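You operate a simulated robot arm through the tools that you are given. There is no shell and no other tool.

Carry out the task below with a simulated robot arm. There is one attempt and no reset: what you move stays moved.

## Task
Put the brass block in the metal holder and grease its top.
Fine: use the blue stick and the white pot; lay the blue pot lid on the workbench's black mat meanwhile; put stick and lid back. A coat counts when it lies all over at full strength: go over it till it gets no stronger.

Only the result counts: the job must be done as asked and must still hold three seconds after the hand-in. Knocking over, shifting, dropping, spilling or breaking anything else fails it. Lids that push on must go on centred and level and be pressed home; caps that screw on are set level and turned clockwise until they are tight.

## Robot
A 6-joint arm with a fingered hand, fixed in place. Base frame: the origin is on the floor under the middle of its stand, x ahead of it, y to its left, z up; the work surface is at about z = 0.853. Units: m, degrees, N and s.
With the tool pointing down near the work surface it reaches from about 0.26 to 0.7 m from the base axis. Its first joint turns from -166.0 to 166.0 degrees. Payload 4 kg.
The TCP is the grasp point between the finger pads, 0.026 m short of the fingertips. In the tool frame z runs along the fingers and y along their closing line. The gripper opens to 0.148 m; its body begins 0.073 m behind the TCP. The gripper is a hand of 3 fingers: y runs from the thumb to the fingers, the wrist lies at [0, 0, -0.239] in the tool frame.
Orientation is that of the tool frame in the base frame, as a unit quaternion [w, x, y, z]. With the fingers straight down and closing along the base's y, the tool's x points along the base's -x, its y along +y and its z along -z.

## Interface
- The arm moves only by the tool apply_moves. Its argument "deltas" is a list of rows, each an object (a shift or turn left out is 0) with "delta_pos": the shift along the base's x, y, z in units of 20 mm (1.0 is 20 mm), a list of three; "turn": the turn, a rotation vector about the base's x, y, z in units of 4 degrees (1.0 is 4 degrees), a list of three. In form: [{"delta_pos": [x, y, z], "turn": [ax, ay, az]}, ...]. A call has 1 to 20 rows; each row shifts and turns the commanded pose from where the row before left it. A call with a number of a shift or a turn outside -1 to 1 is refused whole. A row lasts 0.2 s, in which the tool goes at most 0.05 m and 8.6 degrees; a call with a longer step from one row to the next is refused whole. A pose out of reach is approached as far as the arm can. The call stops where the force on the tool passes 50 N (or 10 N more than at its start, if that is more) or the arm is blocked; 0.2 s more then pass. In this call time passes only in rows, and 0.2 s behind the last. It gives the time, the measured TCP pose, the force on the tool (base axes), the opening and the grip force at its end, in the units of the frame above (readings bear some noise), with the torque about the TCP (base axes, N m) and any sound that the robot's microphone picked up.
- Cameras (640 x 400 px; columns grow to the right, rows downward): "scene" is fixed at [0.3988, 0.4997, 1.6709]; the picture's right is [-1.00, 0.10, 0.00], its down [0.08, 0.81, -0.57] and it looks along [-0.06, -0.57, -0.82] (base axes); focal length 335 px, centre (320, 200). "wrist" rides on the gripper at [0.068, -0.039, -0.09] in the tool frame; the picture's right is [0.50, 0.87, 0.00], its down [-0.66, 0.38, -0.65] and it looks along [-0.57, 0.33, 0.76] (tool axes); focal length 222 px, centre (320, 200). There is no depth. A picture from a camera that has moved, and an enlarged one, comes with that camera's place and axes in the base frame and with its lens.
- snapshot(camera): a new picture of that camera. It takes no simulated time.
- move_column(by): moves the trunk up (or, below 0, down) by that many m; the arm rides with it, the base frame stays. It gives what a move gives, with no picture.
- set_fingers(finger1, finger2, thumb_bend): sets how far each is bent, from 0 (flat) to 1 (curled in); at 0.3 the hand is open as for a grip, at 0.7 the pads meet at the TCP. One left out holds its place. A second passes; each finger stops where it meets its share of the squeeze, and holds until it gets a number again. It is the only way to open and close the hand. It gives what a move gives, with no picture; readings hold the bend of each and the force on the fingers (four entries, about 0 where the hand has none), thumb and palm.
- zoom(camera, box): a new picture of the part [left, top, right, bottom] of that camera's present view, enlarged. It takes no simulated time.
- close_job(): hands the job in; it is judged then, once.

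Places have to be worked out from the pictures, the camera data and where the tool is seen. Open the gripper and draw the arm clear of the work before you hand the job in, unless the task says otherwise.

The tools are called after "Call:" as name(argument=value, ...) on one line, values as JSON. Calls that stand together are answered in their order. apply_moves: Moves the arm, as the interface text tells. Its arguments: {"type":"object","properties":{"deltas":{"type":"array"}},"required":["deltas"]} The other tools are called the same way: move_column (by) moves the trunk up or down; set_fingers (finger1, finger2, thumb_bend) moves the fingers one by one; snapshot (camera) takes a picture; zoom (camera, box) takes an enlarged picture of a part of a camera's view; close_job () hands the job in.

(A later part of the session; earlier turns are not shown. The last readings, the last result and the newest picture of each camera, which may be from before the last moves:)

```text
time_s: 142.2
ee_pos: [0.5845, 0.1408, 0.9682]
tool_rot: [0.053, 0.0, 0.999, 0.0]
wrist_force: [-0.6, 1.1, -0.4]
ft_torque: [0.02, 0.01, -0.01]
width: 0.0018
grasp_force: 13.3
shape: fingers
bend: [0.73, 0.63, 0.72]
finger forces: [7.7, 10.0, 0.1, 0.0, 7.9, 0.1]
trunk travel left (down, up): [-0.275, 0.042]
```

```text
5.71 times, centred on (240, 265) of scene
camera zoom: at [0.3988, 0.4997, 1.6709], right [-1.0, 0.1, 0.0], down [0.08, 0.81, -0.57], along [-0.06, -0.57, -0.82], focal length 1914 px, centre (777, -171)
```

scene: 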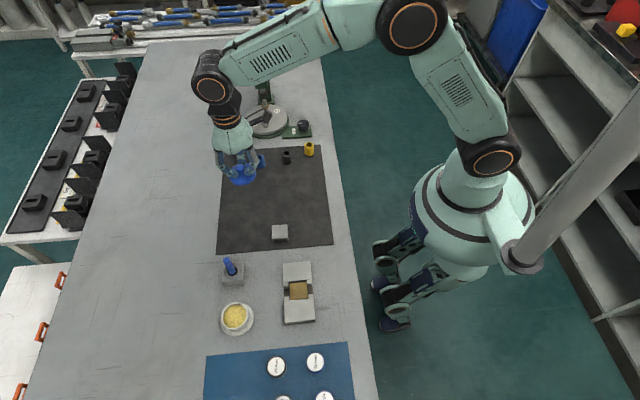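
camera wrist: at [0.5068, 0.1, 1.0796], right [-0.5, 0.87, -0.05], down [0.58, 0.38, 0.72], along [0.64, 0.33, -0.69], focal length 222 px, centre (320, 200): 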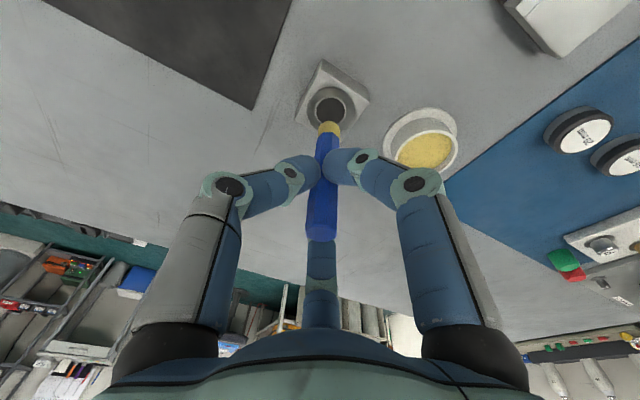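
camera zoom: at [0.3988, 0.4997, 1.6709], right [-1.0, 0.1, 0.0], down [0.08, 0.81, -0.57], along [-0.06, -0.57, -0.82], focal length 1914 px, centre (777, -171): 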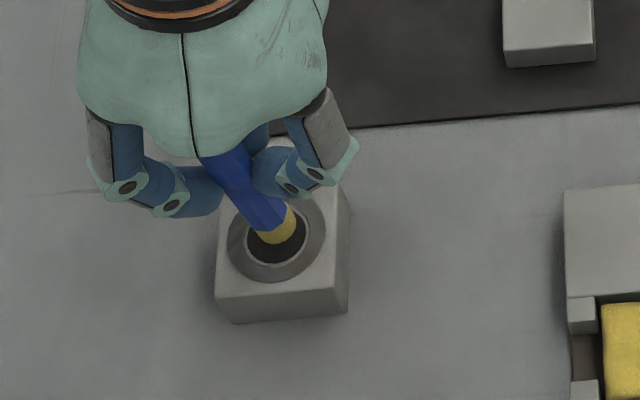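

The tip is lined up with the hole. I lower slowly into it, watching side forces.

Call:
apply_moves(deltas=[{"delta_pos": [0, 0, -0.2]}, {"delta_pos": [0, 0, -0.2]}, {"delta_pos": [0, 0, -0.2]}])

Call:
zoom(camera="wrist", box=[250, 40, 410, 240])

Call:
zoom(camera="scene", box=[200, 230, 280, 300])

```text
time_s: 143.0
ee_pos: [0.5838, 0.1409, 0.9565]
tool_rot: [0.052, 0.0, 0.999, 0.0]
wrist_force: [-1.1, -1.0, -0.9]
ft_torque: [-0.01, 0.01, 0.01]
width: 0.0021
grasp_force: 12.8
shape: fingers
bend: [0.73, 0.63, 0.72]
finger forces: [7.6, 10.0, 0.1, 0.0, 7.8, 0.0]
trunk travel left (down, up): [-0.275, 0.042]
```

```text
2.00 times, centred on (330, 140) of wrist
camera zoom: at [0.5069, 0.1007, 1.0387], right [-0.5, 0.87, -0.05], down [0.58, 0.38, 0.72], along [0.64, 0.33, -0.69], focal length 444 px, centre (300, 320)
```

zoom: 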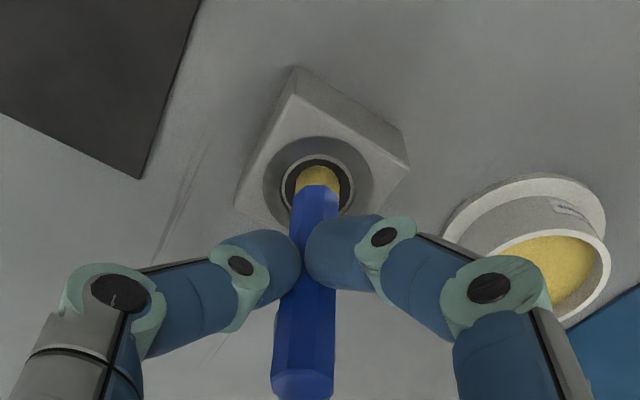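

```text
5.71 times, centred on (240, 265) of scene
camera zoom: at [0.3988, 0.4997, 1.6709], right [-1.0, 0.1, 0.0], down [0.08, 0.81, -0.57], along [-0.06, -0.57, -0.82], focal length 1914 px, centre (777, -171)
```

zoom: 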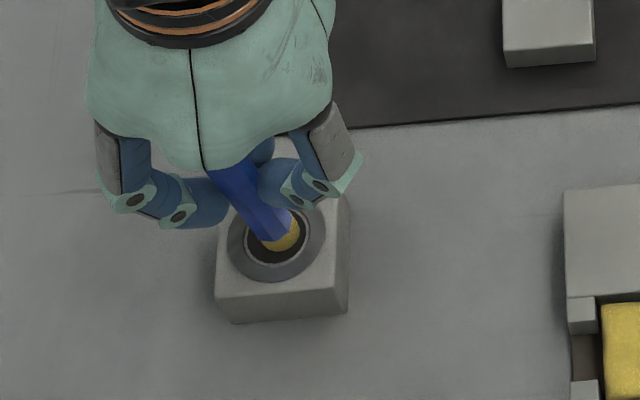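

The tip is inside the hole, centred, no side load. I continue down toward the bottom in small steps.

Call:
apply_moves(deltas=[{"delta_pos": [0, 0, -0.2]}, {"delta_pos": [0, 0, -0.2]}, {"delta_pos": [0, 0, -0.2]}, {"delta_pos": [0, 0, -0.1]}])

Call:
apply_moves(deltas=[{"delta_pos": [0, 0, -0.08]}])

Call:
zoom(camera="wrist", box=[250, 40, 410, 240])

Call:
zoom(camera="scene", box=[200, 230, 280, 300])

```text
time_s: 144.0
ee_pos: [0.5812, 0.1396, 0.9426]
tool_rot: [0.052, 0.0, 0.999, 0.0]
wrist_force: [-0.1, -0.3, -0.4]
ft_torque: [-0.01, 0.0, 0.01]
width: 0.0018
grasp_force: 12.7
shape: fingers
bend: [0.73, 0.63, 0.72]
finger forces: [7.7, 10.0, 0.0, 0.1, 7.9, 0.1]
trunk travel left (down, up): [-0.275, 0.042]
```

```text
time_s: 144.4
ee_pos: [0.5822, 0.1398, 0.9429]
tool_rot: [0.052, 0.001, 0.999, -0.001]
wrist_force: [0.2, -0.2, -0.5]
ft_torque: [-0.02, -0.03, 0.0]
width: 0.0018
grasp_force: 12.7
shape: fingers
bend: [0.73, 0.63, 0.72]
finger forces: [7.6, 10.0, 0.1, 0.0, 7.9, 0.0]
trunk travel left (down, up): [-0.275, 0.042]
```

```text
2.00 times, centred on (330, 140) of wrist
camera zoom: at [0.5058, 0.0999, 1.0229], right [-0.5, 0.87, -0.05], down [0.58, 0.38, 0.72], along [0.64, 0.33, -0.69], focal length 444 px, centre (300, 320)
```

zoom: 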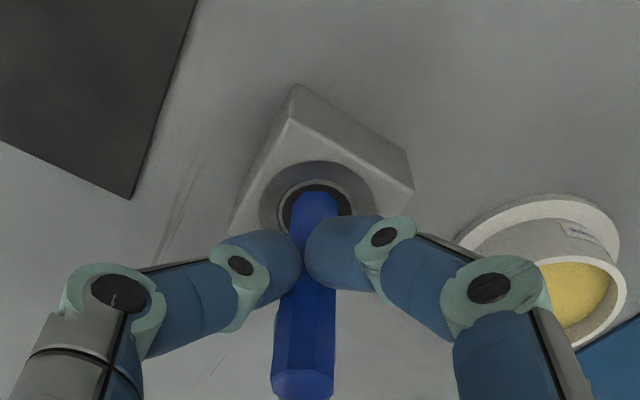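

```text
5.71 times, centred on (240, 265) of scene
camera zoom: at [0.3988, 0.4997, 1.6709], right [-1.0, 0.1, 0.0], down [0.08, 0.81, -0.57], along [-0.06, -0.57, -0.82], focal length 1914 px, centre (777, -171)
```

zoom: 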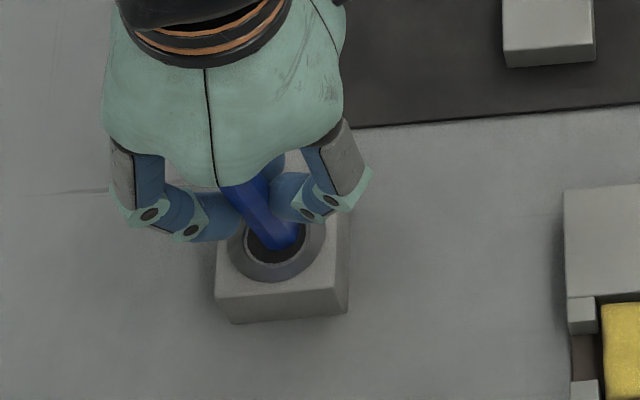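

Almost home. A few more small steps until the bottom is felt.

Call:
apply_moves(deltas=[{"delta_pos": [0, 0, -0.1]}])

Call:
apply_moves(deltas=[{"delta_pos": [0, 0, -0.08]}])

Call:
apply_moves(deltas=[{"delta_pos": [0, 0, -0.06]}])

```text
time_s: 144.8
ee_pos: [0.5807, 0.1413, 0.9402]
tool_rot: [0.053, 0.0, 0.999, 0.001]
wrist_force: [-0.3, 0.3, -0.5]
ft_torque: [0.01, 0.02, 0.02]
width: 0.0021
grasp_force: 12.8
shape: fingers
bend: [0.73, 0.63, 0.72]
finger forces: [7.6, 10.0, 0.0, 0.0, 7.9, 0.0]
trunk travel left (down, up): [-0.275, 0.042]
```

```text
time_s: 145.2
ee_pos: [0.5826, 0.1403, 0.9373]
tool_rot: [0.053, -0.001, 0.999, 0.0]
wrist_force: [-0.9, -0.1, -0.3]
ft_torque: [0.0, 0.0, -0.02]
width: 0.0021
grasp_force: 12.7
shape: fingers
bend: [0.73, 0.63, 0.72]
finger forces: [7.7, 10.0, 0.0, 0.1, 7.9, 0.1]
trunk travel left (down, up): [-0.275, 0.042]
```

```text
time_s: 145.6
ee_pos: [0.5829, 0.1401, 0.9367]
tool_rot: [0.052, 0.001, 0.999, -0.001]
wrist_force: [0.0, 0.0, 0.2]
ft_torque: [0.0, -0.02, 0.0]
width: 0.002
grasp_force: 13.0
shape: fingers
bend: [0.73, 0.63, 0.72]
finger forces: [7.7, 10.0, 0.0, 0.1, 7.9, 0.1]
trunk travel left (down, up): [-0.275, 0.042]
```

Call:
apply_moves(deltas=[{"delta_pos": [0, 0, -0.05]}])

Call:
apply_moves(deltas=[{"delta_pos": [0, 0, -0.05]}])

Call:
zoom(camera="scene", box=[200, 230, 280, 300])

```text
time_s: 146.0
ee_pos: [0.5829, 0.1416, 0.9346]
tool_rot: [0.052, 0.0, 0.999, 0.0]
wrist_force: [-0.2, -0.9, -0.3]
ft_torque: [0.0, -0.01, -0.04]
width: 0.0019
grasp_force: 12.3
shape: fingers
bend: [0.73, 0.63, 0.72]
finger forces: [7.6, 10.0, 0.0, 0.1, 7.8, 0.1]
trunk travel left (down, up): [-0.275, 0.042]
```

```text
time_s: 146.4
ee_pos: [0.5824, 0.1404, 0.935]
tool_rot: [0.053, 0.001, 0.999, 0.0]
wrist_force: [-0.1, 0.4, -0.5]
ft_torque: [-0.02, 0.01, -0.02]
width: 0.0023
grasp_force: 13.0
shape: fingers
bend: [0.73, 0.63, 0.72]
finger forces: [7.7, 10.0, 0.0, 0.1, 8.0, 0.1]
trunk travel left (down, up): [-0.275, 0.042]
```

```text
5.71 times, centred on (240, 265) of scene
camera zoom: at [0.3988, 0.4997, 1.6709], right [-1.0, 0.1, 0.0], down [0.08, 0.81, -0.57], along [-0.06, -0.57, -0.82], focal length 1914 px, centre (777, -171)
```

zoom: 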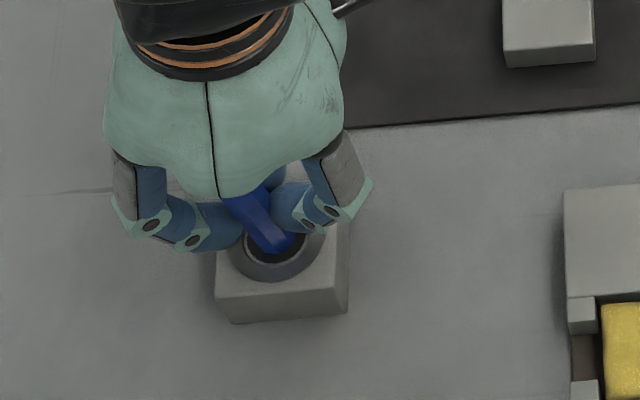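

No bottom contact yet; continuing in 1 mm steps (fingertips remain well above the stand).

Call:
apply_moves(deltas=[{"delta_pos": [0, 0, -0.05]}])

Call:
apply_moves(deltas=[{"delta_pos": [0, 0, -0.05]}])

Call:
apply_moves(deltas=[{"delta_pos": [0, 0, -0.05]}])

```text
time_s: 146.8
ee_pos: [0.5844, 0.1408, 0.9329]
tool_rot: [0.052, 0.0, 0.999, 0.0]
wrist_force: [-0.9, 0.9, -0.4]
ft_torque: [0.0, -0.03, -0.01]
width: 0.002
grasp_force: 12.4
shape: fingers
bend: [0.73, 0.63, 0.72]
finger forces: [7.7, 10.0, 0.0, 0.0, 7.9, 0.0]
trunk travel left (down, up): [-0.275, 0.042]
```

```text
time_s: 147.2
ee_pos: [0.5825, 0.1392, 0.933]
tool_rot: [0.054, 0.0, 0.999, -0.001]
wrist_force: [-0.6, -0.8, 1.5]
ft_torque: [-0.01, -0.01, 0.0]
width: 0.0021
grasp_force: 12.8
shape: fingers
bend: [0.73, 0.63, 0.72]
finger forces: [8.0, 10.2, 0.1, 0.1, 8.1, 0.1]
trunk travel left (down, up): [-0.275, 0.042]
```

```text
time_s: 147.6
ee_pos: [0.5839, 0.1401, 0.9334]
tool_rot: [0.054, -0.001, 0.999, 0.001]
wrist_force: [-0.7, 0.2, 5.1]
ft_torque: [0.03, 0.01, 0.0]
width: 0.0021
grasp_force: 14.3
shape: fingers
bend: [0.73, 0.62, 0.72]
finger forces: [8.4, 10.5, 0.1, 0.0, 8.8, 0.0]
trunk travel left (down, up): [-0.275, 0.042]
```

The stick rests on the bottom (5 N). I back off 1 mm and open the fingers.

Call:
apply_moves(deltas=[{"delta_pos": [0, 0, 0.05]}])

Call:
set_fingers(finger1=0.55, finger2=0.55, thumb_bend=0.55)

Call:
zoom(camera="wrist", box=[250, 40, 410, 240])

Call:
zoom(camera="scene", box=[200, 230, 280, 300])

```text
time_s: 148.0
ee_pos: [0.5828, 0.1414, 0.9319]
tool_rot: [0.053, 0.0, 0.999, 0.0]
wrist_force: [0.3, -0.4, 1.9]
ft_torque: [0.0, -0.03, -0.03]
width: 0.002
grasp_force: 14.0
shape: fingers
bend: [0.73, 0.62, 0.72]
finger forces: [8.2, 10.6, 0.0, 0.0, 8.5, 0.0]
trunk travel left (down, up): [-0.275, 0.042]
```

```text
time_s: 149.0
ee_pos: [0.5847, 0.1414, 0.9334]
tool_rot: [0.052, 0.001, 0.999, 0.0]
wrist_force: [-0.3, -0.1, 0.7]
ft_torque: [0.03, -0.01, 0.01]
width: 0.045
grasp_force: 0.0
shape: fingers
bend: [0.55, 0.55, 0.55]
finger forces: [0.1, 0.0, 0.0, 0.0, 0.0, 0.0]
trunk travel left (down, up): [-0.275, 0.042]
```

```text
2.00 times, centred on (330, 140) of wrist
camera zoom: at [0.5072, 0.1013, 1.0142], right [-0.5, 0.87, -0.05], down [0.58, 0.38, 0.72], along [0.64, 0.33, -0.69], focal length 444 px, centre (300, 320)
```

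zoom: 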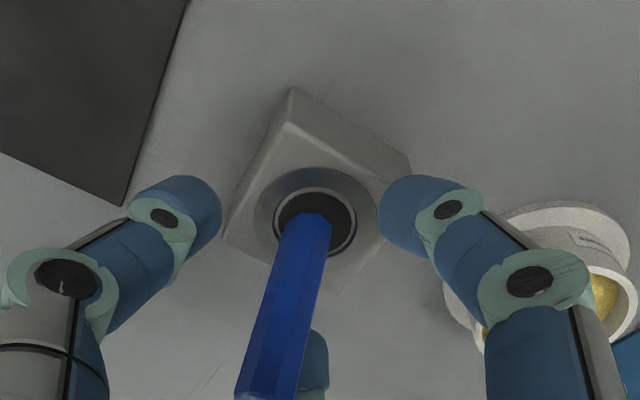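

```text
5.71 times, centred on (240, 265) of scene
camera zoom: at [0.3988, 0.4997, 1.6709], right [-1.0, 0.1, 0.0], down [0.08, 0.81, -0.57], along [-0.06, -0.57, -0.82], focal length 1914 px, centre (777, -171)
```

zoom: 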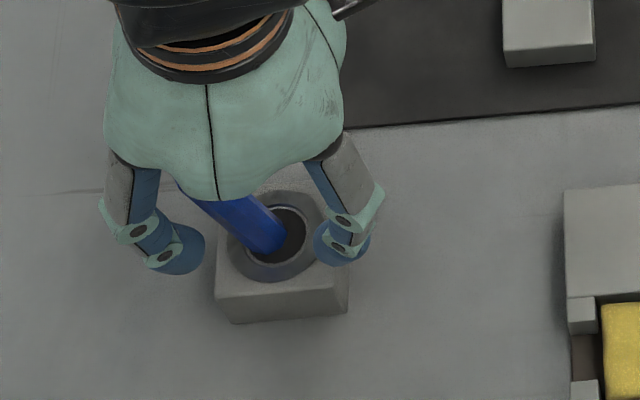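

The stick is in the stand but leans. I raise the hand slowly clear of it and look.

Call:
apply_moves(deltas=[{"delta_pos": [0, 0, 0.3]}, {"delta_pos": [0, 0, 0.5]}, {"delta_pos": [0, 0, 0.8]}, {"delta_pos": [0, 0, 0.9]}, {"delta_pos": [0, 0, 0.9]}, {"delta_pos": [0, 0, 0.9], "turn": [0, 0.5, 0]}, {"delta_pos": [0, 0, 0.6], "turn": [0, 0.5, 0]}, {"delta_pos": [0, 0, 0], "turn": [0, 0.5, 0]}])

Call:
snapshot(camera="wrist")

Call:
zoom(camera="scene", box=[200, 220, 280, 300])

```text
time_s: 150.8
ee_pos: [0.5841, 0.1395, 1.0306]
tool_rot: [0.0, 0.0, 1.0, 0.0]
wrist_force: [0.3, -1.0, 0.3]
ft_torque: [-0.01, 0.04, 0.03]
width: 0.0452
grasp_force: 0.0
shape: fingers
bend: [0.55, 0.55, 0.55]
finger forces: [0.0, 0.1, 0.0, 0.0, 0.0, 0.1]
trunk travel left (down, up): [-0.275, 0.042]
```

```text
taken
camera wrist: at [0.5164, 0.0999, 1.1201], right [-0.5, 0.87, 0.0], down [0.66, 0.38, 0.65], along [0.57, 0.33, -0.76], focal length 222 px, centre (320, 200)
```

wrist: 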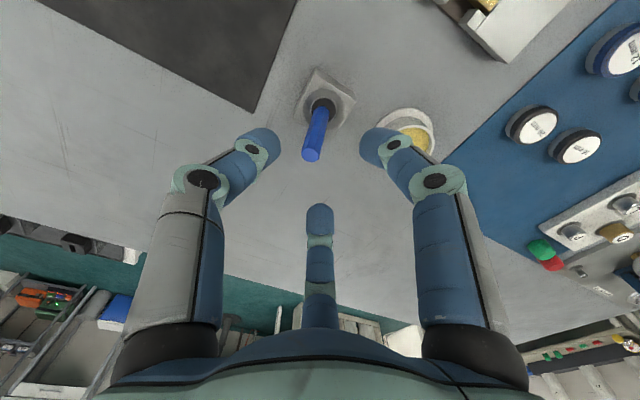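

```text
5.00 times, centred on (240, 260) of scene
camera zoom: at [0.3988, 0.4997, 1.6709], right [-1.0, 0.1, 0.0], down [0.08, 0.81, -0.57], along [-0.06, -0.57, -0.82], focal length 1675 px, centre (720, -100)
```

zoom: 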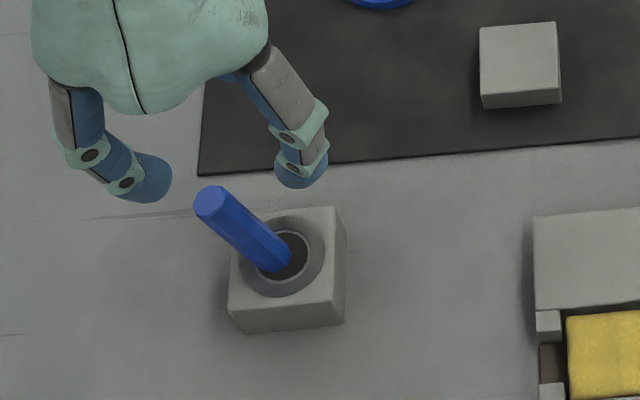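

The stick leans about 14° toward +x against the rim. I'll re-grip it to set it upright: open a bit wider and come down around it with the hand vertical.

Call:
set_fingers(finger1=0.49, finger2=0.49, thumb_bend=0.49)

Call:
apply_moves(deltas=[{"delta_pos": [0.3, 0.15, 0]}, {"delta_pos": [0, 0, -0.8]}, {"delta_pos": [0, 0, -0.8]}, {"delta_pos": [0, 0, -0.6]}])

Call:
zoom(camera="wrist", box=[220, 60, 420, 260])

Call:
zoom(camera="scene", box=[200, 220, 280, 300])

```text
time_s: 151.8
ee_pos: [0.5848, 0.1394, 1.0317]
tool_rot: [0.001, 0.0, 1.0, 0.0]
wrist_force: [-0.5, 0.0, -0.2]
ft_torque: [0.02, 0.01, 0.01]
width: 0.0649
grasp_force: 0.1
shape: fingers
bend: [0.49, 0.49, 0.49]
finger forces: [0.0, 0.1, 0.0, 0.0, 0.1, 0.0]
trunk travel left (down, up): [-0.275, 0.042]
```

```text
time_s: 152.8
ee_pos: [0.5887, 0.1429, 0.9876]
tool_rot: [0.0, 0.0, 1.0, 0.0]
wrist_force: [0.0, -0.2, -0.2]
ft_torque: [-0.02, 0.03, 0.01]
width: 0.065
grasp_force: 0.1
shape: fingers
bend: [0.49, 0.49, 0.49]
finger forces: [0.0, 0.0, 0.0, 0.1, 0.1, 0.1]
trunk travel left (down, up): [-0.275, 0.042]
```

```text
2.00 times, centred on (320, 160) of wrist
camera zoom: at [0.522, 0.1034, 1.0772], right [-0.5, 0.87, 0.0], down [0.66, 0.38, 0.65], along [0.57, 0.33, -0.76], focal length 444 px, centre (320, 280)
```

zoom: 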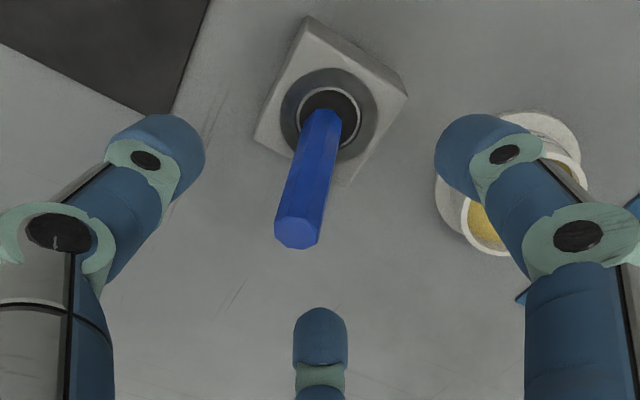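

```text
5.00 times, centred on (240, 260) of scene
camera zoom: at [0.3988, 0.4997, 1.6709], right [-1.0, 0.1, 0.0], down [0.08, 0.81, -0.57], along [-0.06, -0.57, -0.82], focal length 1675 px, centre (720, -100)
```

zoom: 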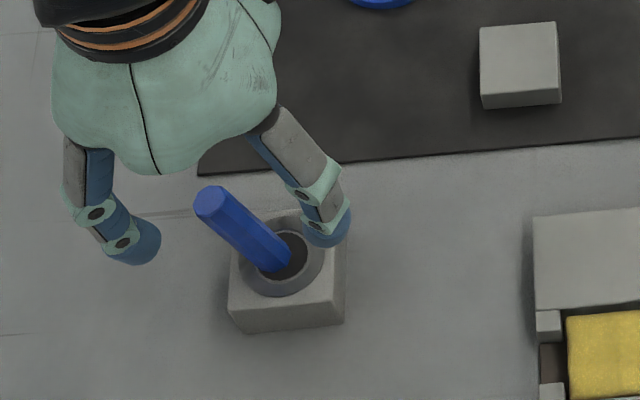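

The leaning stick is well inside the open fingers. I descend to grip height, then shift the hand to x≈0.579 so closing brings the stick upright above its foot.

Call:
apply_moves(deltas=[{"delta_pos": [0, 0, -0.6]}, {"delta_pos": [0, 0, -0.8]}, {"delta_pos": [0, 0, -0.7]}, {"delta_pos": [0, 0, -0.4]}, {"delta_pos": [-0.25, 0.02, 0]}, {"delta_pos": [-0.25, 0, 0]}])

Call:
zoom(camera="wrist", box=[220, 60, 420, 260])

Call:
zoom(camera="scene", box=[200, 220, 280, 300])

```text
time_s: 154.2
ee_pos: [0.5773, 0.1446, 0.9352]
tool_rot: [0.0, 0.0, 1.0, 0.0]
wrist_force: [-0.4, -0.8, 0.1]
ft_torque: [0.01, 0.03, 0.02]
width: 0.0651
grasp_force: 0.2
shape: fingers
bend: [0.49, 0.49, 0.49]
finger forces: [0.0, 0.0, 0.0, 0.1, 0.0, 0.1]
trunk travel left (down, up): [-0.275, 0.042]
```

```text
2.00 times, centred on (320, 160) of wrist
camera zoom: at [0.5112, 0.1036, 1.0253], right [-0.5, 0.87, 0.0], down [0.66, 0.38, 0.65], along [0.57, 0.33, -0.76], focal length 444 px, centre (320, 280)
```

zoom: 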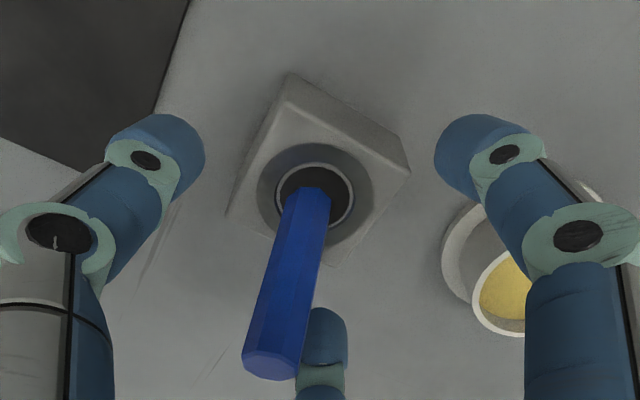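

```text
5.00 times, centred on (240, 260) of scene
camera zoom: at [0.3988, 0.4997, 1.6709], right [-1.0, 0.1, 0.0], down [0.08, 0.81, -0.57], along [-0.06, -0.57, -0.82], focal length 1675 px, centre (720, -100)
```

zoom: 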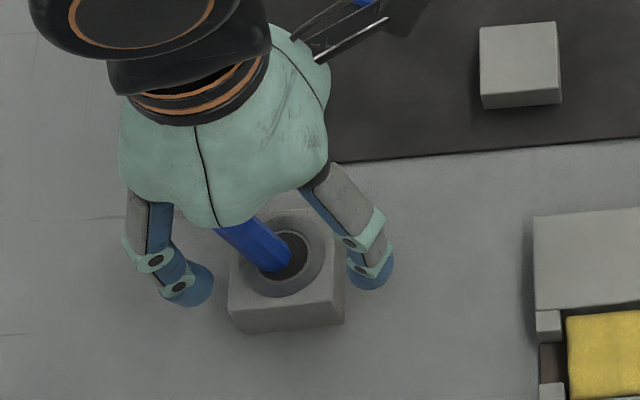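

Now I close all three fingers to pull the stick upright and grip it.

Call:
set_fingers(finger1=0.75, finger2=0.75, thumb_bend=0.75)

Call:
zoom(camera="wrist", box=[220, 60, 420, 260])

Call:
zoom(camera="scene", box=[200, 220, 280, 300])

```text
time_s: 155.2
ee_pos: [0.5784, 0.1425, 0.936]
tool_rot: [0.0, 0.0, 1.0, 0.0]
wrist_force: [-0.6, -0.9, -0.4]
ft_torque: [0.05, 0.0, -0.01]
width: 0.0002
grasp_force: 0.1
shape: fingers
bend: [0.73, 0.73, 0.72]
finger forces: [0.0, 0.0, 0.0, 0.1, 0.0, 0.1]
trunk travel left (down, up): [-0.275, 0.042]
```

```text
2.00 times, centred on (320, 160) of wrist
camera zoom: at [0.5113, 0.1037, 1.0254], right [-0.5, 0.87, 0.0], down [0.66, 0.38, 0.65], along [0.57, 0.33, -0.76], focal length 444 px, centre (320, 280)
```

zoom: 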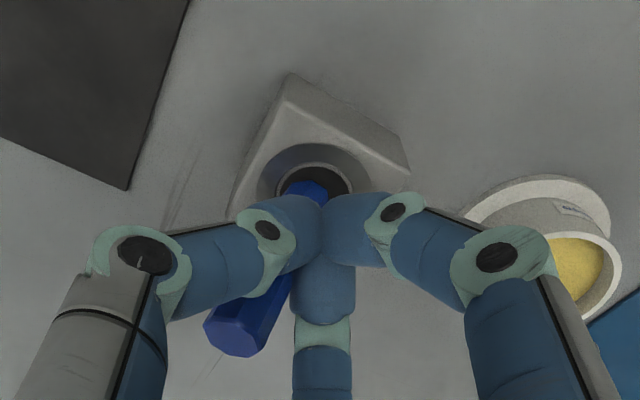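

```text
5.00 times, centred on (240, 260) of scene
camera zoom: at [0.3988, 0.4997, 1.6709], right [-1.0, 0.1, 0.0], down [0.08, 0.81, -0.57], along [-0.06, -0.57, -0.82], focal length 1675 px, centre (720, -100)
```

zoom: 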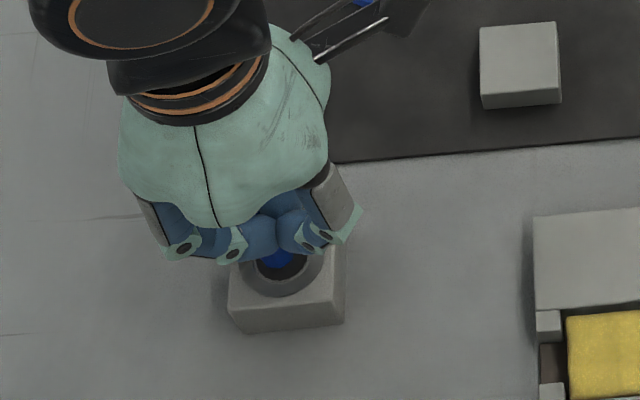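

The stick slipped out between thumb and finger. I reopen the hand and will instead align the hand with the leaning stick before gripping.

Call:
set_fingers(finger1=0.47, finger2=0.47, thumb_bend=0.47)

Call:
zoom(camera="wrist", box=[220, 60, 420, 260])

Call:
zoom(camera="scene", box=[200, 220, 280, 300])

```text
time_s: 156.2
ee_pos: [0.5786, 0.143, 0.9361]
tool_rot: [0.0, 0.0, 1.0, 0.001]
wrist_force: [-0.5, -1.2, 0.3]
ft_torque: [-0.04, -0.02, -0.01]
width: 0.0715
grasp_force: 0.2
shape: fingers
bend: [0.47, 0.47, 0.47]
finger forces: [0.0, 0.1, 0.1, 0.1, 0.0, 0.0]
trunk travel left (down, up): [-0.275, 0.042]
```

```text
2.00 times, centred on (320, 160) of wrist
camera zoom: at [0.5113, 0.1037, 1.0253], right [-0.5, 0.87, 0.0], down [0.66, 0.38, 0.65], along [0.57, 0.33, -0.76], focal length 444 px, centre (320, 280)
```

zoom: 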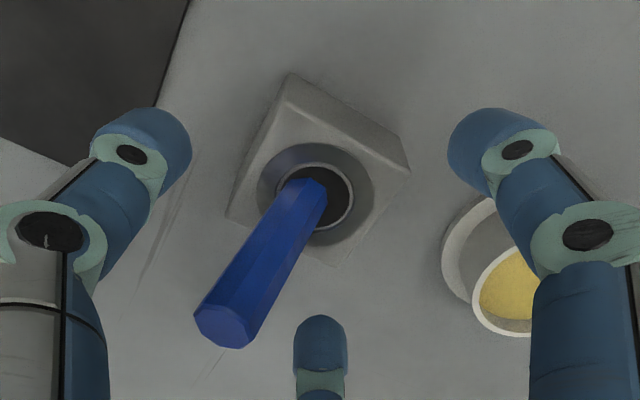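

```text
5.00 times, centred on (240, 260) of scene
camera zoom: at [0.3988, 0.4997, 1.6709], right [-1.0, 0.1, 0.0], down [0.08, 0.81, -0.57], along [-0.06, -0.57, -0.82], focal length 1675 px, centre (720, -100)
```

zoom: 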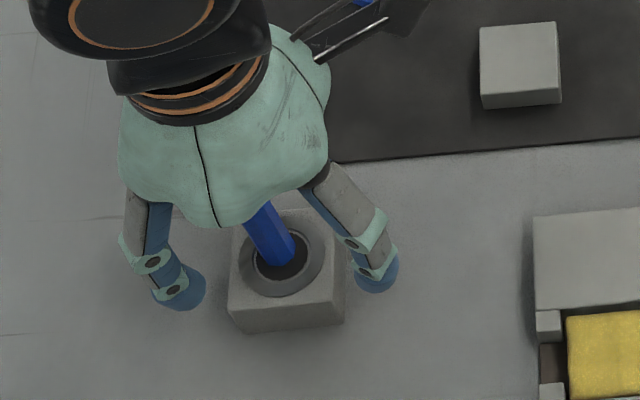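

The stick now leans toward +x,-y, still in the stand. I raise the hand and measure its lean precisely.

Call:
apply_moves(deltas=[{"delta_pos": [0, 0, 0.5]}, {"delta_pos": [0, 0, 0.8]}, {"delta_pos": [0, 0, 0.9]}, {"delta_pos": [0, 0, 0.9]}, {"delta_pos": [0, 0, 0.9]}, {"delta_pos": [0, 0, 0.6]}])

Call:
zoom(camera="wrist", box=[220, 40, 420, 240])

Call:
zoom(camera="scene", box=[200, 220, 280, 300])

```text
time_s: 157.6
ee_pos: [0.5791, 0.1437, 1.0278]
tool_rot: [0.001, 0.0, 1.0, 0.0]
wrist_force: [-0.7, -0.3, -0.1]
ft_torque: [0.0, 0.0, -0.01]
width: 0.0715
grasp_force: 0.0
shape: fingers
bend: [0.47, 0.47, 0.47]
finger forces: [0.1, 0.0, 0.1, 0.0, 0.1, 0.0]
trunk travel left (down, up): [-0.275, 0.042]
```

```text
2.00 times, centred on (320, 140) of wrist
camera zoom: at [0.512, 0.1042, 1.1167], right [-0.5, 0.87, 0.0], down [0.65, 0.38, 0.65], along [0.57, 0.33, -0.76], focal length 444 px, centre (320, 320)
```

zoom: 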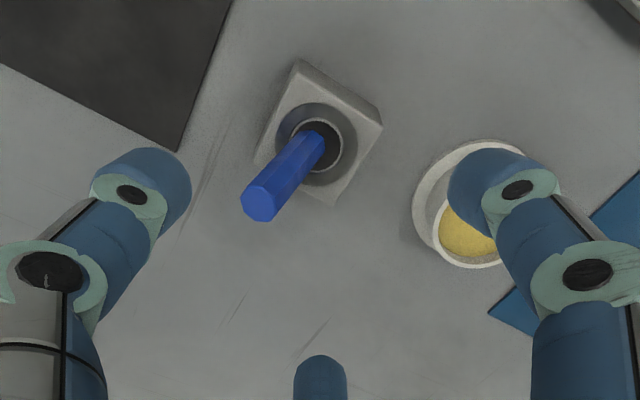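

```text
5.00 times, centred on (240, 260) of scene
camera zoom: at [0.3988, 0.4997, 1.6709], right [-1.0, 0.1, 0.0], down [0.08, 0.81, -0.57], along [-0.06, -0.57, -0.82], focal length 1675 px, centre (720, -100)
```

zoom: 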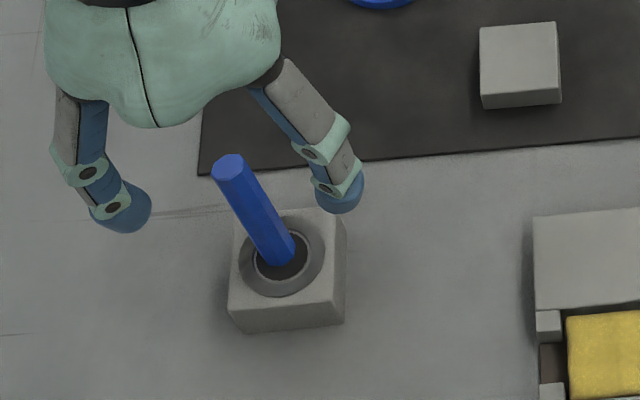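

Stick top is at ≈(0.595, 0.124, 0.9485), leaning ~16° toward +x,-y. I tilt the hand to match its axis and position above it along that axis.

Call:
apply_moves(deltas=[{"delta_pos": [0.31, -0.42, 0], "turn": [0.85, 0.54, 0]}, {"delta_pos": [0.31, -0.42, 0], "turn": [0.85, 0.54, 0]}, {"delta_pos": [0.31, -0.42, 0], "turn": [0.85, 0.54, 0]}, {"delta_pos": [0.31, -0.42, -0.3], "turn": [0.84, 0.54, 0]}, {"delta_pos": [0, 0, -0.5]}])

Call:
zoom(camera="wrist", box=[220, 40, 420, 240])

Call:
zoom(camera="scene", box=[190, 200, 290, 300])

```text
time_s: 158.8
ee_pos: [0.6037, 0.109, 1.0104]
tool_rot: [-0.075, -0.001, 0.99, 0.118]
wrist_force: [0.2, -0.1, -0.7]
ft_torque: [-0.04, -0.04, 0.0]
width: 0.0716
grasp_force: 0.1
shape: fingers
bend: [0.47, 0.47, 0.47]
finger forces: [0.1, 0.1, 0.1, 0.0, 0.1, 0.0]
trunk travel left (down, up): [-0.275, 0.042]
```

```text
2.00 times, centred on (320, 140) of wrist
camera zoom: at [0.5506, 0.0473, 1.0975], right [-0.48, 0.83, 0.28], down [0.75, 0.23, 0.62], along [0.45, 0.51, -0.73], focal length 444 px, centre (320, 320)
```

zoom: 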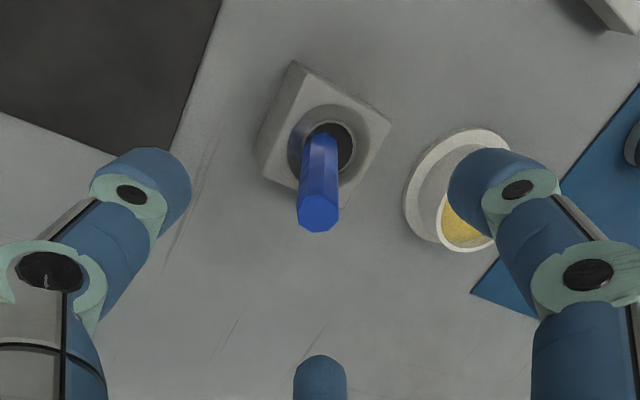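

```text
4.00 times, centred on (240, 250) of scene
camera zoom: at [0.3988, 0.4997, 1.6709], right [-1.0, 0.1, 0.0], down [0.08, 0.81, -0.57], along [-0.06, -0.57, -0.82], focal length 1340 px, centre (640, 0)
```

zoom: 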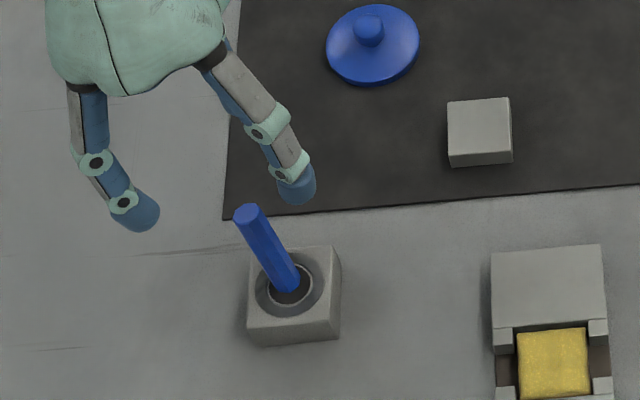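

Alignment is good: the stick lies on the tool axis, its top ~63 mm ahead. I advance along that axis in stages.

Call:
apply_moves(deltas=[{"delta_pos": [-0.108, 0.17, -0.7]}, {"delta_pos": [-0.108, 0.17, -0.7]}, {"delta_pos": [-0.108, 0.17, -0.7]}])

Call:
zoom(camera="wrist", box=[220, 60, 420, 260])

Call:
zoom(camera="scene", box=[190, 210, 290, 300])

```text
time_s: 159.6
ee_pos: [0.5976, 0.1202, 0.9693]
tool_rot: [-0.074, 0.0, 0.99, 0.119]
wrist_force: [0.1, 0.2, 0.3]
ft_torque: [-0.01, -0.01, 0.02]
width: 0.0717
grasp_force: 0.1
shape: fingers
bend: [0.47, 0.47, 0.47]
finger forces: [0.0, 0.0, 0.0, 0.1, 0.0, 0.0]
trunk travel left (down, up): [-0.275, 0.042]
```

```text
2.00 times, centred on (320, 160) of wrist
camera zoom: at [0.544, 0.0588, 1.0558], right [-0.48, 0.83, 0.28], down [0.75, 0.23, 0.62], along [0.45, 0.5, -0.73], focal length 444 px, centre (320, 280)
```

zoom: 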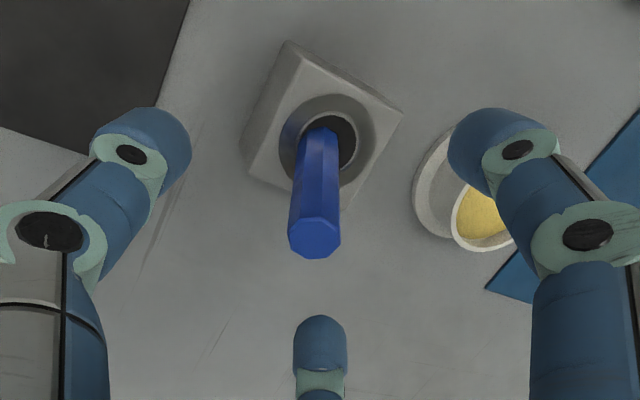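

```text
4.44 times, centred on (240, 255) of scene
camera zoom: at [0.3988, 0.4997, 1.6709], right [-1.0, 0.1, 0.0], down [0.08, 0.81, -0.57], along [-0.06, -0.57, -0.82], focal length 1489 px, centre (676, -44)
```

zoom: 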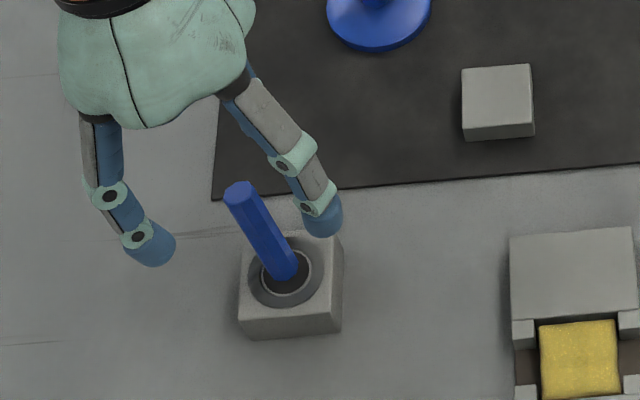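

Still centred; the top is ~18 mm ahead. I advance ~29 mm more and close the fingers.

Call:
apply_moves(deltas=[{"delta_pos": [-0.1, 0.16, -0.66]}, {"delta_pos": [-0.1, 0.16, -0.66]}, {"delta_pos": [-0.03, 0.05, -0.2]}])

Call:
set_fingers(finger1=0.75, finger2=0.75, thumb_bend=0.75)

Call:
zoom(camera="wrist", box=[220, 60, 420, 260])

Call:
zoom(camera="scene", box=[200, 220, 280, 300])

```text
time_s: 160.4
ee_pos: [0.5932, 0.1266, 0.9378]
tool_rot: [-0.075, 0.001, 0.99, 0.119]
wrist_force: [0.0, -0.4, -0.1]
ft_torque: [0.01, 0.02, 0.04]
width: 0.0718
grasp_force: 0.0
shape: fingers
bend: [0.47, 0.47, 0.47]
finger forces: [0.1, 0.0, 0.0, 0.1, 0.1, 0.1]
trunk travel left (down, up): [-0.275, 0.042]
```

```text
time_s: 161.4
ee_pos: [0.5926, 0.1267, 0.939]
tool_rot: [-0.075, 0.001, 0.99, 0.118]
wrist_force: [-0.7, -0.2, -0.2]
ft_torque: [-0.03, 0.0, 0.0]
width: 0.0072
grasp_force: 14.6
shape: fingers
bend: [0.65, 0.64, 0.67]
finger forces: [8.0, 9.6, 0.0, 0.0, 10.6, 0.1]
trunk travel left (down, up): [-0.275, 0.042]
```

```text
2.00 times, centred on (320, 160) of wrist
camera zoom: at [0.5391, 0.066, 1.0255], right [-0.48, 0.83, 0.28], down [0.75, 0.23, 0.62], along [0.45, 0.5, -0.73], focal length 444 px, centre (320, 280)
```

zoom: 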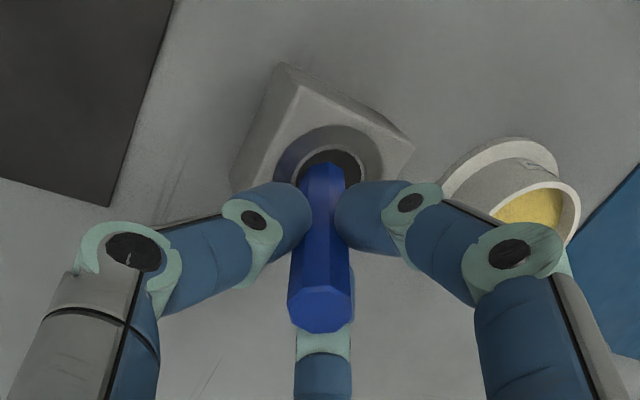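

```text
5.00 times, centred on (240, 260) of scene
camera zoom: at [0.3988, 0.4997, 1.6709], right [-1.0, 0.1, 0.0], down [0.08, 0.81, -0.57], along [-0.06, -0.57, -0.82], focal length 1675 px, centre (720, -100)
```

zoom: 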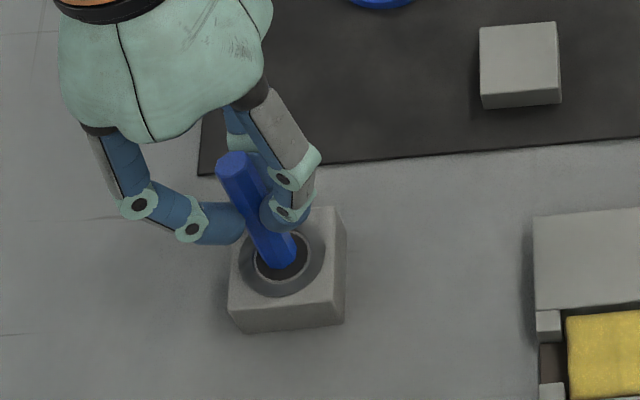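

Symmetric grip this time. I withdraw the stick along its own axis, then turn the hand back to vertical.

Call:
apply_moves(deltas=[{"delta_pos": [0.04, -0.06, 0.25]}, {"delta_pos": [0.08, -0.13, 0.53]}, {"delta_pos": [0.1, -0.16, 0.66]}, {"delta_pos": [0.1, -0.16, 0.66]}, {"delta_pos": [0.1, -0.16, 0.66]}, {"delta_pos": [0, 0, 0.2], "turn": [-0.85, -0.54, 0]}, {"delta_pos": [0, 0, 0], "turn": [-0.85, -0.54, 0]}, {"delta_pos": [0, 0, 0], "turn": [-0.85, -0.54, 0]}, {"delta_pos": [0, 0, 0], "turn": [-0.84, -0.54, 0]}])

Call:
snapshot(camera="wrist")

Call:
zoom(camera="scene", box=[190, 210, 290, 300])

```text
time_s: 163.4
ee_pos: [0.6012, 0.1157, 0.9993]
tool_rot: [0.0, 0.0, 1.0, -0.001]
wrist_force: [0.4, -0.6, -0.5]
ft_torque: [0.01, -0.01, 0.01]
width: 0.007
grasp_force: 13.9
shape: fingers
bend: [0.65, 0.64, 0.67]
finger forces: [8.1, 9.7, 0.0, 0.0, 10.3, 0.0]
trunk travel left (down, up): [-0.275, 0.042]
```

```text
taken
camera wrist: at [0.533, 0.0755, 1.0885], right [-0.5, 0.87, 0.0], down [0.65, 0.38, 0.65], along [0.57, 0.33, -0.76], focal length 222 px, centre (320, 200)
```

wrist: 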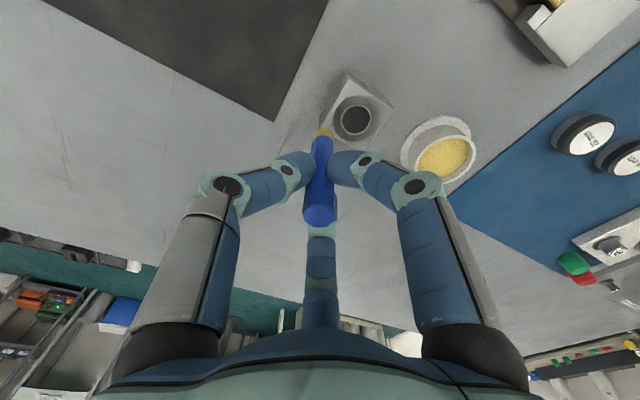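

```text
4.44 times, centred on (240, 255) of scene
camera zoom: at [0.3988, 0.4997, 1.6709], right [-1.0, 0.1, 0.0], down [0.08, 0.81, -0.57], along [-0.06, -0.57, -0.82], focal length 1489 px, centre (676, -44)
```

zoom: 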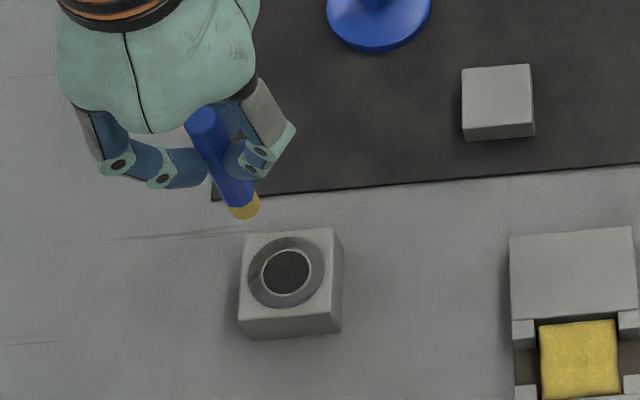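

The stick is nearly vertical in a symmetric grip. I trim 2° about x, move over the stand's hole and check.

Call:
apply_moves(deltas=[{"delta_pos": [-0.3, 0.45, 0], "turn": [-0.25, 0, 0]}, {"delta_pos": [-0.3, 0.46, 0], "turn": [-0.25, 0, 0]}, {"delta_pos": [-0.3, 0.46, 0]}, {"delta_pos": [0, 0, -0.5]}])

Call:
zoom(camera="wrist", box=[220, 60, 420, 260])

Call:
zoom(camera="scene", box=[200, 220, 280, 300])

```text
time_s: 164.4
ee_pos: [0.5843, 0.1425, 0.9888]
tool_rot: [-0.001, 0.0, 1.0, -0.017]
wrist_force: [0.3, -0.3, -0.3]
ft_torque: [0.03, -0.01, 0.0]
width: 0.007
grasp_force: 14.3
shape: fingers
bend: [0.65, 0.64, 0.67]
finger forces: [8.1, 9.8, 0.1, 0.0, 10.1, 0.0]
trunk travel left (down, up): [-0.275, 0.042]
```

```text
2.00 times, centred on (320, 160) of wrist
camera zoom: at [0.5169, 0.1044, 1.0788], right [-0.5, 0.87, -0.03], down [0.66, 0.4, 0.64], along [0.57, 0.3, -0.77], focal length 444 px, centre (320, 280)
```

zoom: 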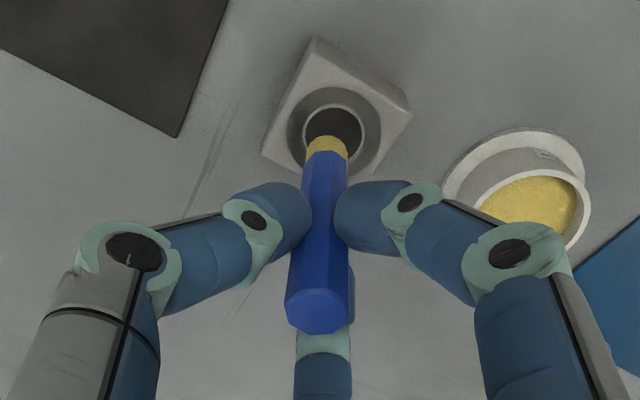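

```text
5.00 times, centred on (240, 260) of scene
camera zoom: at [0.3988, 0.4997, 1.6709], right [-1.0, 0.1, 0.0], down [0.08, 0.81, -0.57], along [-0.06, -0.57, -0.82], focal length 1675 px, centre (720, -100)
```

zoom: 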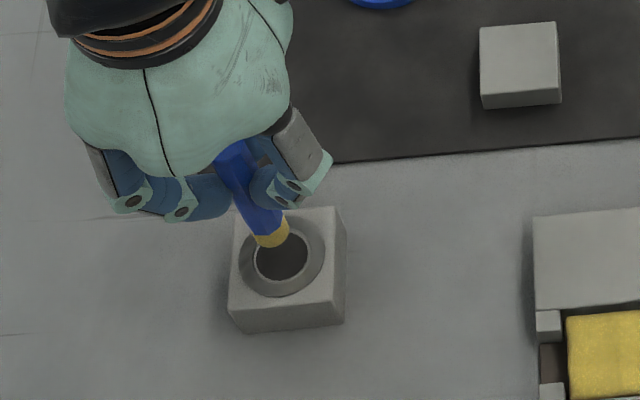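

The tip needs about 3 mm more in +y. I correct and lower to the hole mouth.

Call:
apply_moves(deltas=[{"delta_pos": [-0.05, 0.15, 0]}, {"delta_pos": [0, 0, -0.4]}, {"delta_pos": [0, 0, -0.3]}])

Call:
zoom(camera="wrist", box=[220, 60, 420, 260])

Call:
zoom(camera="scene", box=[200, 220, 280, 300])

```text
time_s: 165.2
ee_pos: [0.5825, 0.1441, 0.9745]
tool_rot: [0.001, 0.0, 1.0, -0.017]
wrist_force: [-0.3, -1.0, -0.3]
ft_torque: [-0.02, -0.02, 0.0]
width: 0.0067
grasp_force: 13.7
shape: fingers
bend: [0.65, 0.64, 0.67]
finger forces: [8.1, 9.8, 0.0, 0.1, 10.1, 0.0]
trunk travel left (down, up): [-0.275, 0.042]
```

```text
2.00 times, centred on (320, 160) of wrist
camera zoom: at [0.5147, 0.1076, 1.065], right [-0.5, 0.87, -0.03], down [0.66, 0.4, 0.64], along [0.57, 0.3, -0.77], focal length 444 px, centre (320, 280)
```

zoom: 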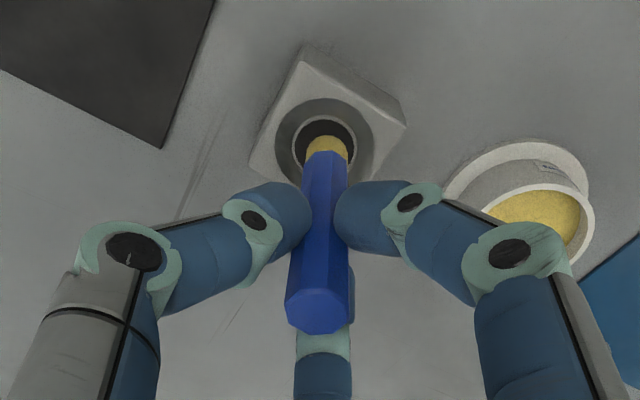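

```text
5.00 times, centred on (240, 260) of scene
camera zoom: at [0.3988, 0.4997, 1.6709], right [-1.0, 0.1, 0.0], down [0.08, 0.81, -0.57], along [-0.06, -0.57, -0.82], focal length 1675 px, centre (720, -100)
```

zoom: 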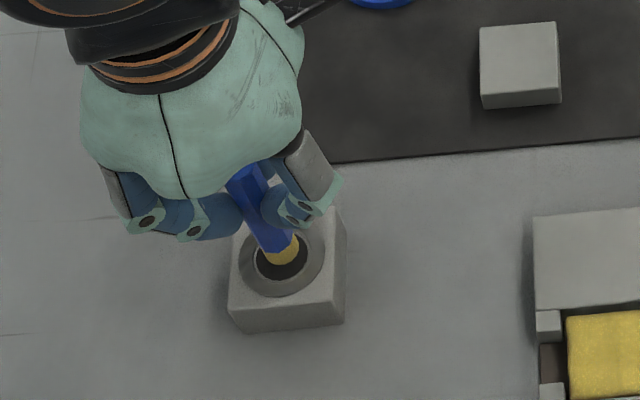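

Aligned with the hole. I lower into it, then in fine steps until the bottom.

Call:
apply_moves(deltas=[{"delta_pos": [0, 0, -0.3]}, {"delta_pos": [0, 0, -0.3]}, {"delta_pos": [0, 0, -0.3]}, {"delta_pos": [0, 0, -0.3]}, {"delta_pos": [0, 0, -0.15]}])

Call:
zoom(camera="wrist", box=[220, 60, 420, 260])

Call:
zoom(camera="scene", box=[200, 220, 280, 300])

```text
time_s: 166.4
ee_pos: [0.582, 0.1451, 0.9479]
tool_rot: [0.0, 0.0, 1.0, -0.018]
wrist_force: [0.5, 0.0, 0.2]
ft_torque: [-0.02, -0.02, -0.02]
width: 0.0066
grasp_force: 13.6
shape: fingers
bend: [0.65, 0.64, 0.67]
finger forces: [8.0, 9.7, 0.0, 0.0, 10.1, 0.0]
trunk travel left (down, up): [-0.275, 0.042]
```

```text
2.00 times, centred on (320, 160) of wrist
camera zoom: at [0.515, 0.1083, 1.0388], right [-0.5, 0.87, -0.03], down [0.66, 0.4, 0.64], along [0.57, 0.3, -0.77], focal length 444 px, centre (320, 280)
```

zoom: 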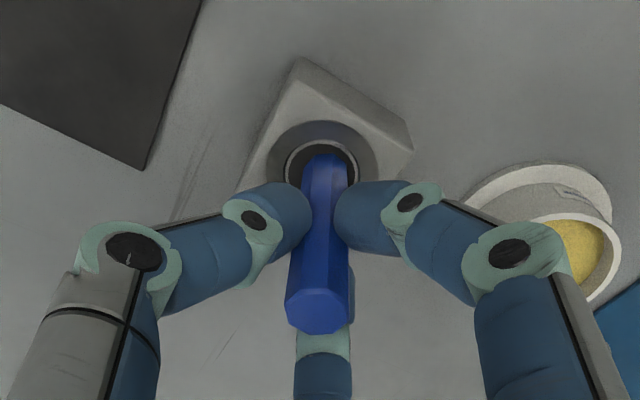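

```text
5.00 times, centred on (240, 260) of scene
camera zoom: at [0.3988, 0.4997, 1.6709], right [-1.0, 0.1, 0.0], down [0.08, 0.81, -0.57], along [-0.06, -0.57, -0.82], focal length 1675 px, centre (720, -100)
```

zoom: 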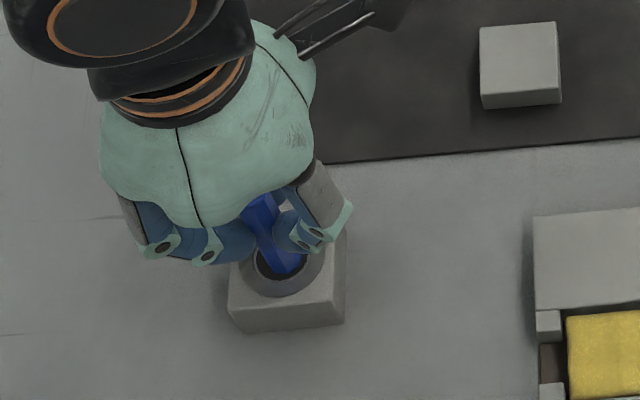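

Vertical and centred. Now the last millimetres until contact.

Call:
apply_moves(deltas=[{"delta_pos": [0, 0, -0.15]}, {"delta_pos": [0, 0, -0.1]}])

Call:
apply_moves(deltas=[{"delta_pos": [0, 0, -0.06]}])

Call:
apply_moves(deltas=[{"delta_pos": [0, 0, -0.05]}])

```text
time_s: 167.0
ee_pos: [0.5835, 0.1442, 0.9411]
tool_rot: [0.0, 0.0, 1.0, -0.018]
wrist_force: [0.2, 0.2, -0.9]
ft_torque: [0.0, 0.0, 0.01]
width: 0.007
grasp_force: 13.9
shape: fingers
bend: [0.65, 0.64, 0.67]
finger forces: [8.0, 9.7, 0.0, 0.0, 10.1, 0.0]
trunk travel left (down, up): [-0.275, 0.042]
```

```text
time_s: 167.4
ee_pos: [0.5832, 0.1453, 0.9414]
tool_rot: [0.0, 0.001, 1.0, -0.017]
wrist_force: [-0.2, 0.0, -0.4]
ft_torque: [0.01, 0.03, 0.01]
width: 0.0068
grasp_force: 13.9
shape: fingers
bend: [0.65, 0.64, 0.67]
finger forces: [8.0, 9.7, 0.0, 0.0, 10.1, 0.0]
trunk travel left (down, up): [-0.275, 0.042]
```

```text
time_s: 167.8
ee_pos: [0.5822, 0.1465, 0.9404]
tool_rot: [0.0, -0.001, 1.0, -0.016]
wrist_force: [0.0, -0.8, 0.4]
ft_torque: [-0.01, 0.03, 0.0]
width: 0.0069
grasp_force: 13.8
shape: fingers
bend: [0.65, 0.64, 0.67]
finger forces: [8.0, 9.7, 0.0, 0.1, 10.2, 0.0]
trunk travel left (down, up): [-0.275, 0.042]
```

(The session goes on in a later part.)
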